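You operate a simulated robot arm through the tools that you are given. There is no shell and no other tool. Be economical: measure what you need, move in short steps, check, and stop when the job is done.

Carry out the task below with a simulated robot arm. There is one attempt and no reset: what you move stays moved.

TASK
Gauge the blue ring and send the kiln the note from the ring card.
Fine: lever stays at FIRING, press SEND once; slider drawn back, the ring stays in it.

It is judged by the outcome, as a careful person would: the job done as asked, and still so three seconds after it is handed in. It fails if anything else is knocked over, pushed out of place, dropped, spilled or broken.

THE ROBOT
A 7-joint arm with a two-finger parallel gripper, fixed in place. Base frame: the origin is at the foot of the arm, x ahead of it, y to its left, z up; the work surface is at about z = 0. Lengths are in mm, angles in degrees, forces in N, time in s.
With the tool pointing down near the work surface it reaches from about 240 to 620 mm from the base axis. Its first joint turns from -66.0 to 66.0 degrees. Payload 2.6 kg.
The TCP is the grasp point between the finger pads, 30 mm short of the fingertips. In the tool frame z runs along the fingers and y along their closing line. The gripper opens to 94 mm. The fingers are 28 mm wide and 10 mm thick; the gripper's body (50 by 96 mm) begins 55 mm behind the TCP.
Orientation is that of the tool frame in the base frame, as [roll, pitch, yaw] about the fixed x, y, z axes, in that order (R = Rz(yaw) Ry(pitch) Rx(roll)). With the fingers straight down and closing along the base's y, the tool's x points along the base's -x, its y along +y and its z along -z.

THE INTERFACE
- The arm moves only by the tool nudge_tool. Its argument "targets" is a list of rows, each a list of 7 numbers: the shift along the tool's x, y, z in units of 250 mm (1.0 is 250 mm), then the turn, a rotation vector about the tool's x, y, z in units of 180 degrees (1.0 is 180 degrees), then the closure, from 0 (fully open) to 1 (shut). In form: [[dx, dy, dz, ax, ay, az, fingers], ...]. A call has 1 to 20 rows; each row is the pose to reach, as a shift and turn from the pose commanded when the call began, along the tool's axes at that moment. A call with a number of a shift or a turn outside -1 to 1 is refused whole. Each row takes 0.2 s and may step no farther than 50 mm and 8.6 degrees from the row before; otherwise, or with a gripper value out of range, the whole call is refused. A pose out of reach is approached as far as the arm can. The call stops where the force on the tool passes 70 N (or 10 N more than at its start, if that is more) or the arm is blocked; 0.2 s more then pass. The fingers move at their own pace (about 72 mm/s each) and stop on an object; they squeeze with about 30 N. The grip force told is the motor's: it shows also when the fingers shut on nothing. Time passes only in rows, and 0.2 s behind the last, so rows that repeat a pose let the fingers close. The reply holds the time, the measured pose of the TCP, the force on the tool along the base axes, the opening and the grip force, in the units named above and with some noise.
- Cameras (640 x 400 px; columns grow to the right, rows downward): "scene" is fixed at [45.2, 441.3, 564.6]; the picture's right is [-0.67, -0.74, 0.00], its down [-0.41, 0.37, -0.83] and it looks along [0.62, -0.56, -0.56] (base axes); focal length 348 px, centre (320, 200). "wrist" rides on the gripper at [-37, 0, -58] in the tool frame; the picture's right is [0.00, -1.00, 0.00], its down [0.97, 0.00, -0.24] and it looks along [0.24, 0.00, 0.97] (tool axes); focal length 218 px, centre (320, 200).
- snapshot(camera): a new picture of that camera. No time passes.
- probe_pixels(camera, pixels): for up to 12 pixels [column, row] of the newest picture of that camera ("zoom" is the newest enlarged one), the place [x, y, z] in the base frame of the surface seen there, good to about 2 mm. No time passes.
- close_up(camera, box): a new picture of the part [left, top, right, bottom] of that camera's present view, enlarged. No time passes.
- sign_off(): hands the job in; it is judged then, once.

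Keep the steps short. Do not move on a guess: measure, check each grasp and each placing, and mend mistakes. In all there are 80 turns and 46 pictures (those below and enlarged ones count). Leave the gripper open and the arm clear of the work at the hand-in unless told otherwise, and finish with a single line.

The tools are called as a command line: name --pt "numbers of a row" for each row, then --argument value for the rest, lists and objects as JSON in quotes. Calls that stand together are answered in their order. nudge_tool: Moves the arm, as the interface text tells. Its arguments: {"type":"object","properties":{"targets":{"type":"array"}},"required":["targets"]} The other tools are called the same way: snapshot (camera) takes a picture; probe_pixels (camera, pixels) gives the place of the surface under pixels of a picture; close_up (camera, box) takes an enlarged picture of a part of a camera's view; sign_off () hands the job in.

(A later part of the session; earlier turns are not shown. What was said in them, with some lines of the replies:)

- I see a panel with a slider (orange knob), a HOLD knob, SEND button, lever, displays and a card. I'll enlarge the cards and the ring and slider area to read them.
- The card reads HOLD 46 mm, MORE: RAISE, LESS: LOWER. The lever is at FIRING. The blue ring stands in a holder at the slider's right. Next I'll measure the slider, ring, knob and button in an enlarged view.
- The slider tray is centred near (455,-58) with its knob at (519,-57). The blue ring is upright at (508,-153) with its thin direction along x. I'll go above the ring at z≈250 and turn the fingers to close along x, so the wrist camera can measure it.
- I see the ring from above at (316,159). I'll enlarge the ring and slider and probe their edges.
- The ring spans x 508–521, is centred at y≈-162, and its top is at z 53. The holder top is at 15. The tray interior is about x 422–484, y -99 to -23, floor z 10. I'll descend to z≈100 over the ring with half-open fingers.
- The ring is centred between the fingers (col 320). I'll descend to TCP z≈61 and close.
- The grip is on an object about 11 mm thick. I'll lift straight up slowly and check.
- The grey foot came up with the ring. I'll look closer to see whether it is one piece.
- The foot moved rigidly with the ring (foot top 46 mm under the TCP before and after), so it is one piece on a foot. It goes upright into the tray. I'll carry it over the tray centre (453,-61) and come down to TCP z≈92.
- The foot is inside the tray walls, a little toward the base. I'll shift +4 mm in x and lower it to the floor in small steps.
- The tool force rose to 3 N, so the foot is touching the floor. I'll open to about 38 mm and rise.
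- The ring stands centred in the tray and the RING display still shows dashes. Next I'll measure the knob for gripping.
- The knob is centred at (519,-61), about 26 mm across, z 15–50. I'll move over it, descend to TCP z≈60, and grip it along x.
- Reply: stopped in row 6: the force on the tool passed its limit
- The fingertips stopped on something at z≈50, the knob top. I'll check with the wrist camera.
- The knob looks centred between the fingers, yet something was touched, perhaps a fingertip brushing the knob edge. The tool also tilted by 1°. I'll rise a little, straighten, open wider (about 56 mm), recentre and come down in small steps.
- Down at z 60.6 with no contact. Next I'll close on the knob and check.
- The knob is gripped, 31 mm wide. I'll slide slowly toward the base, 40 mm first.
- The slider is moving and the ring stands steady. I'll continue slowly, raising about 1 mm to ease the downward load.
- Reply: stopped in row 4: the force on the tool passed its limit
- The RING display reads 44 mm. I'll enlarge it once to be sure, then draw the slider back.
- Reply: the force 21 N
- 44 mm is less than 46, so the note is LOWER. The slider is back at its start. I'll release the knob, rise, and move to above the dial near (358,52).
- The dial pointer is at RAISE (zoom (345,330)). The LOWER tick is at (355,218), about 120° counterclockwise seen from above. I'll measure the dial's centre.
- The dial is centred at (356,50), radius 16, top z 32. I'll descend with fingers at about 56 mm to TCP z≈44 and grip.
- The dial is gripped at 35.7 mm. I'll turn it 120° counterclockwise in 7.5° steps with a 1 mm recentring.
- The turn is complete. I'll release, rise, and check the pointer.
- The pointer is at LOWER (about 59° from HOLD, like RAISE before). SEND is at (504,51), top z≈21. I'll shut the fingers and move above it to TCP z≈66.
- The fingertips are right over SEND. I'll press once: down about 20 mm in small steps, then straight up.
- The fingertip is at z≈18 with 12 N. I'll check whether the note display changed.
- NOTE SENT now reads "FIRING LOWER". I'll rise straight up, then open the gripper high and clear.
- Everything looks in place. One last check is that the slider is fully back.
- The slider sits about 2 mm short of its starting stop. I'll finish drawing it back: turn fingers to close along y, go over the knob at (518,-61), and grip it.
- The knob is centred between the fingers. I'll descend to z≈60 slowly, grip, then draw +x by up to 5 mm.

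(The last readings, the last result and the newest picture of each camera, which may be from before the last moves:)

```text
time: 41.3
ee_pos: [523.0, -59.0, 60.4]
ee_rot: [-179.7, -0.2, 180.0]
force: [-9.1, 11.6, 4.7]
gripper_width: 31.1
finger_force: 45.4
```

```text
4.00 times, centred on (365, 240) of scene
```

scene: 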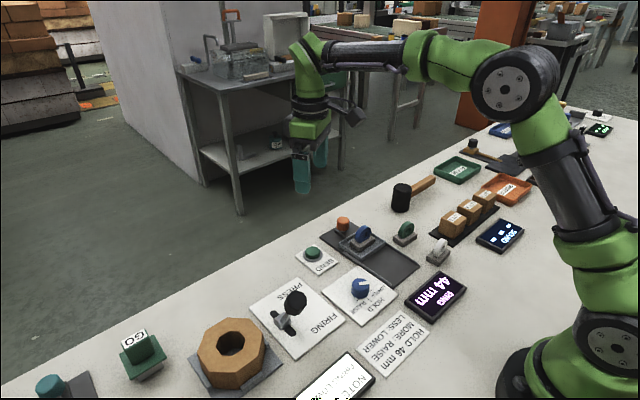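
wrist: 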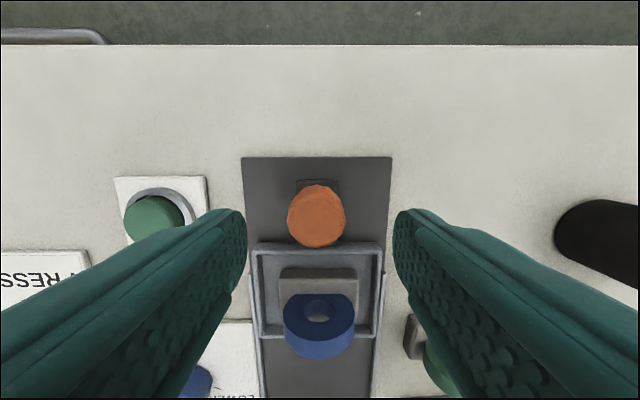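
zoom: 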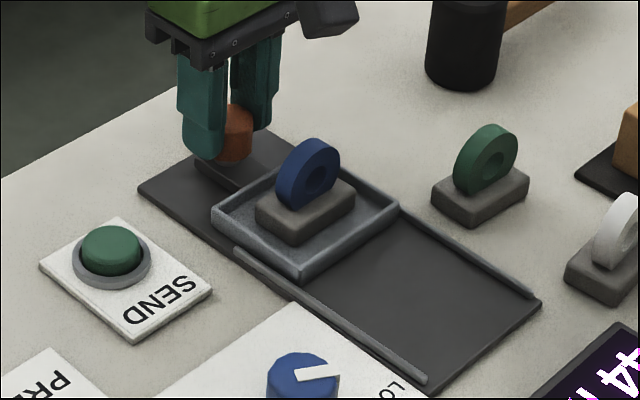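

The tray corner is back at (213,208), exactly as at the start, and against its stop. I'll release and rise clear.

nudge_tool --pt "0 0 0 0 0 0 0.6" --pt "0 0 0 0 0 0 0.35" --pt "0 0 0 0 0 0 0.35" --pt "0 0 -0.08 0 0 0 0.35" --pt "0 0 -0.2 0 0 0 0.35" --pt "0 0 -0.36 0 0 0 0.2" --pt "0 0 -0.54 0 0 0 0" --pt "0 0 -0.72 0 0 0 0" --pt "0 0 -0.72 0 0 0 0"

snapshot --camera "scene"

close_up --camera "scene" --box '[240, 190, 430, 400]'

```text
time: 43.3
ee_pos: [525.0, -60.9, 241.7]
ee_rot: [-179.7, -0.1, 180.0]
force: [0.1, 0.4, -0.4]
gripper_width: 94.0
finger_force: 0.0
```

```text
4 pictures are left
```

scene: 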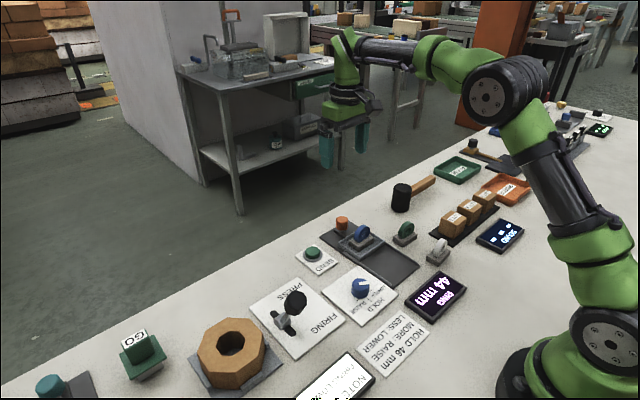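

```text
1.90 times, centred on (335, 295) of scene
```

zoom: 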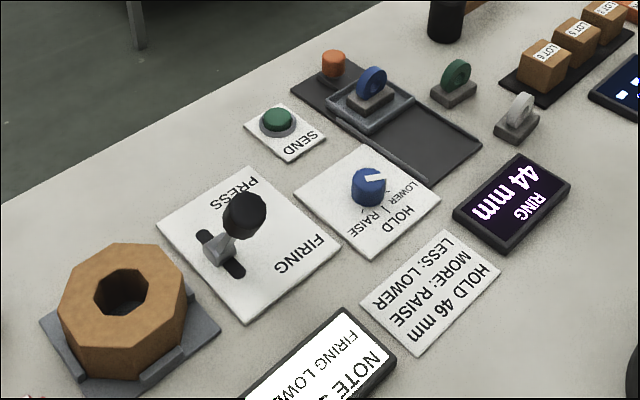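

All is as asked: 44 mm gauged, "FIRING LOWER" sent once, slider back with the ring in it, lever at FIRING. I'll hand in.

sign_off

```text
The job is handed in.
```

The blue ring gauged 44 mm (less than 46), so I sent the kiln LOWER with one press of SEND, leaving the lever at FIRING and the slider drawn back with the ring in it.
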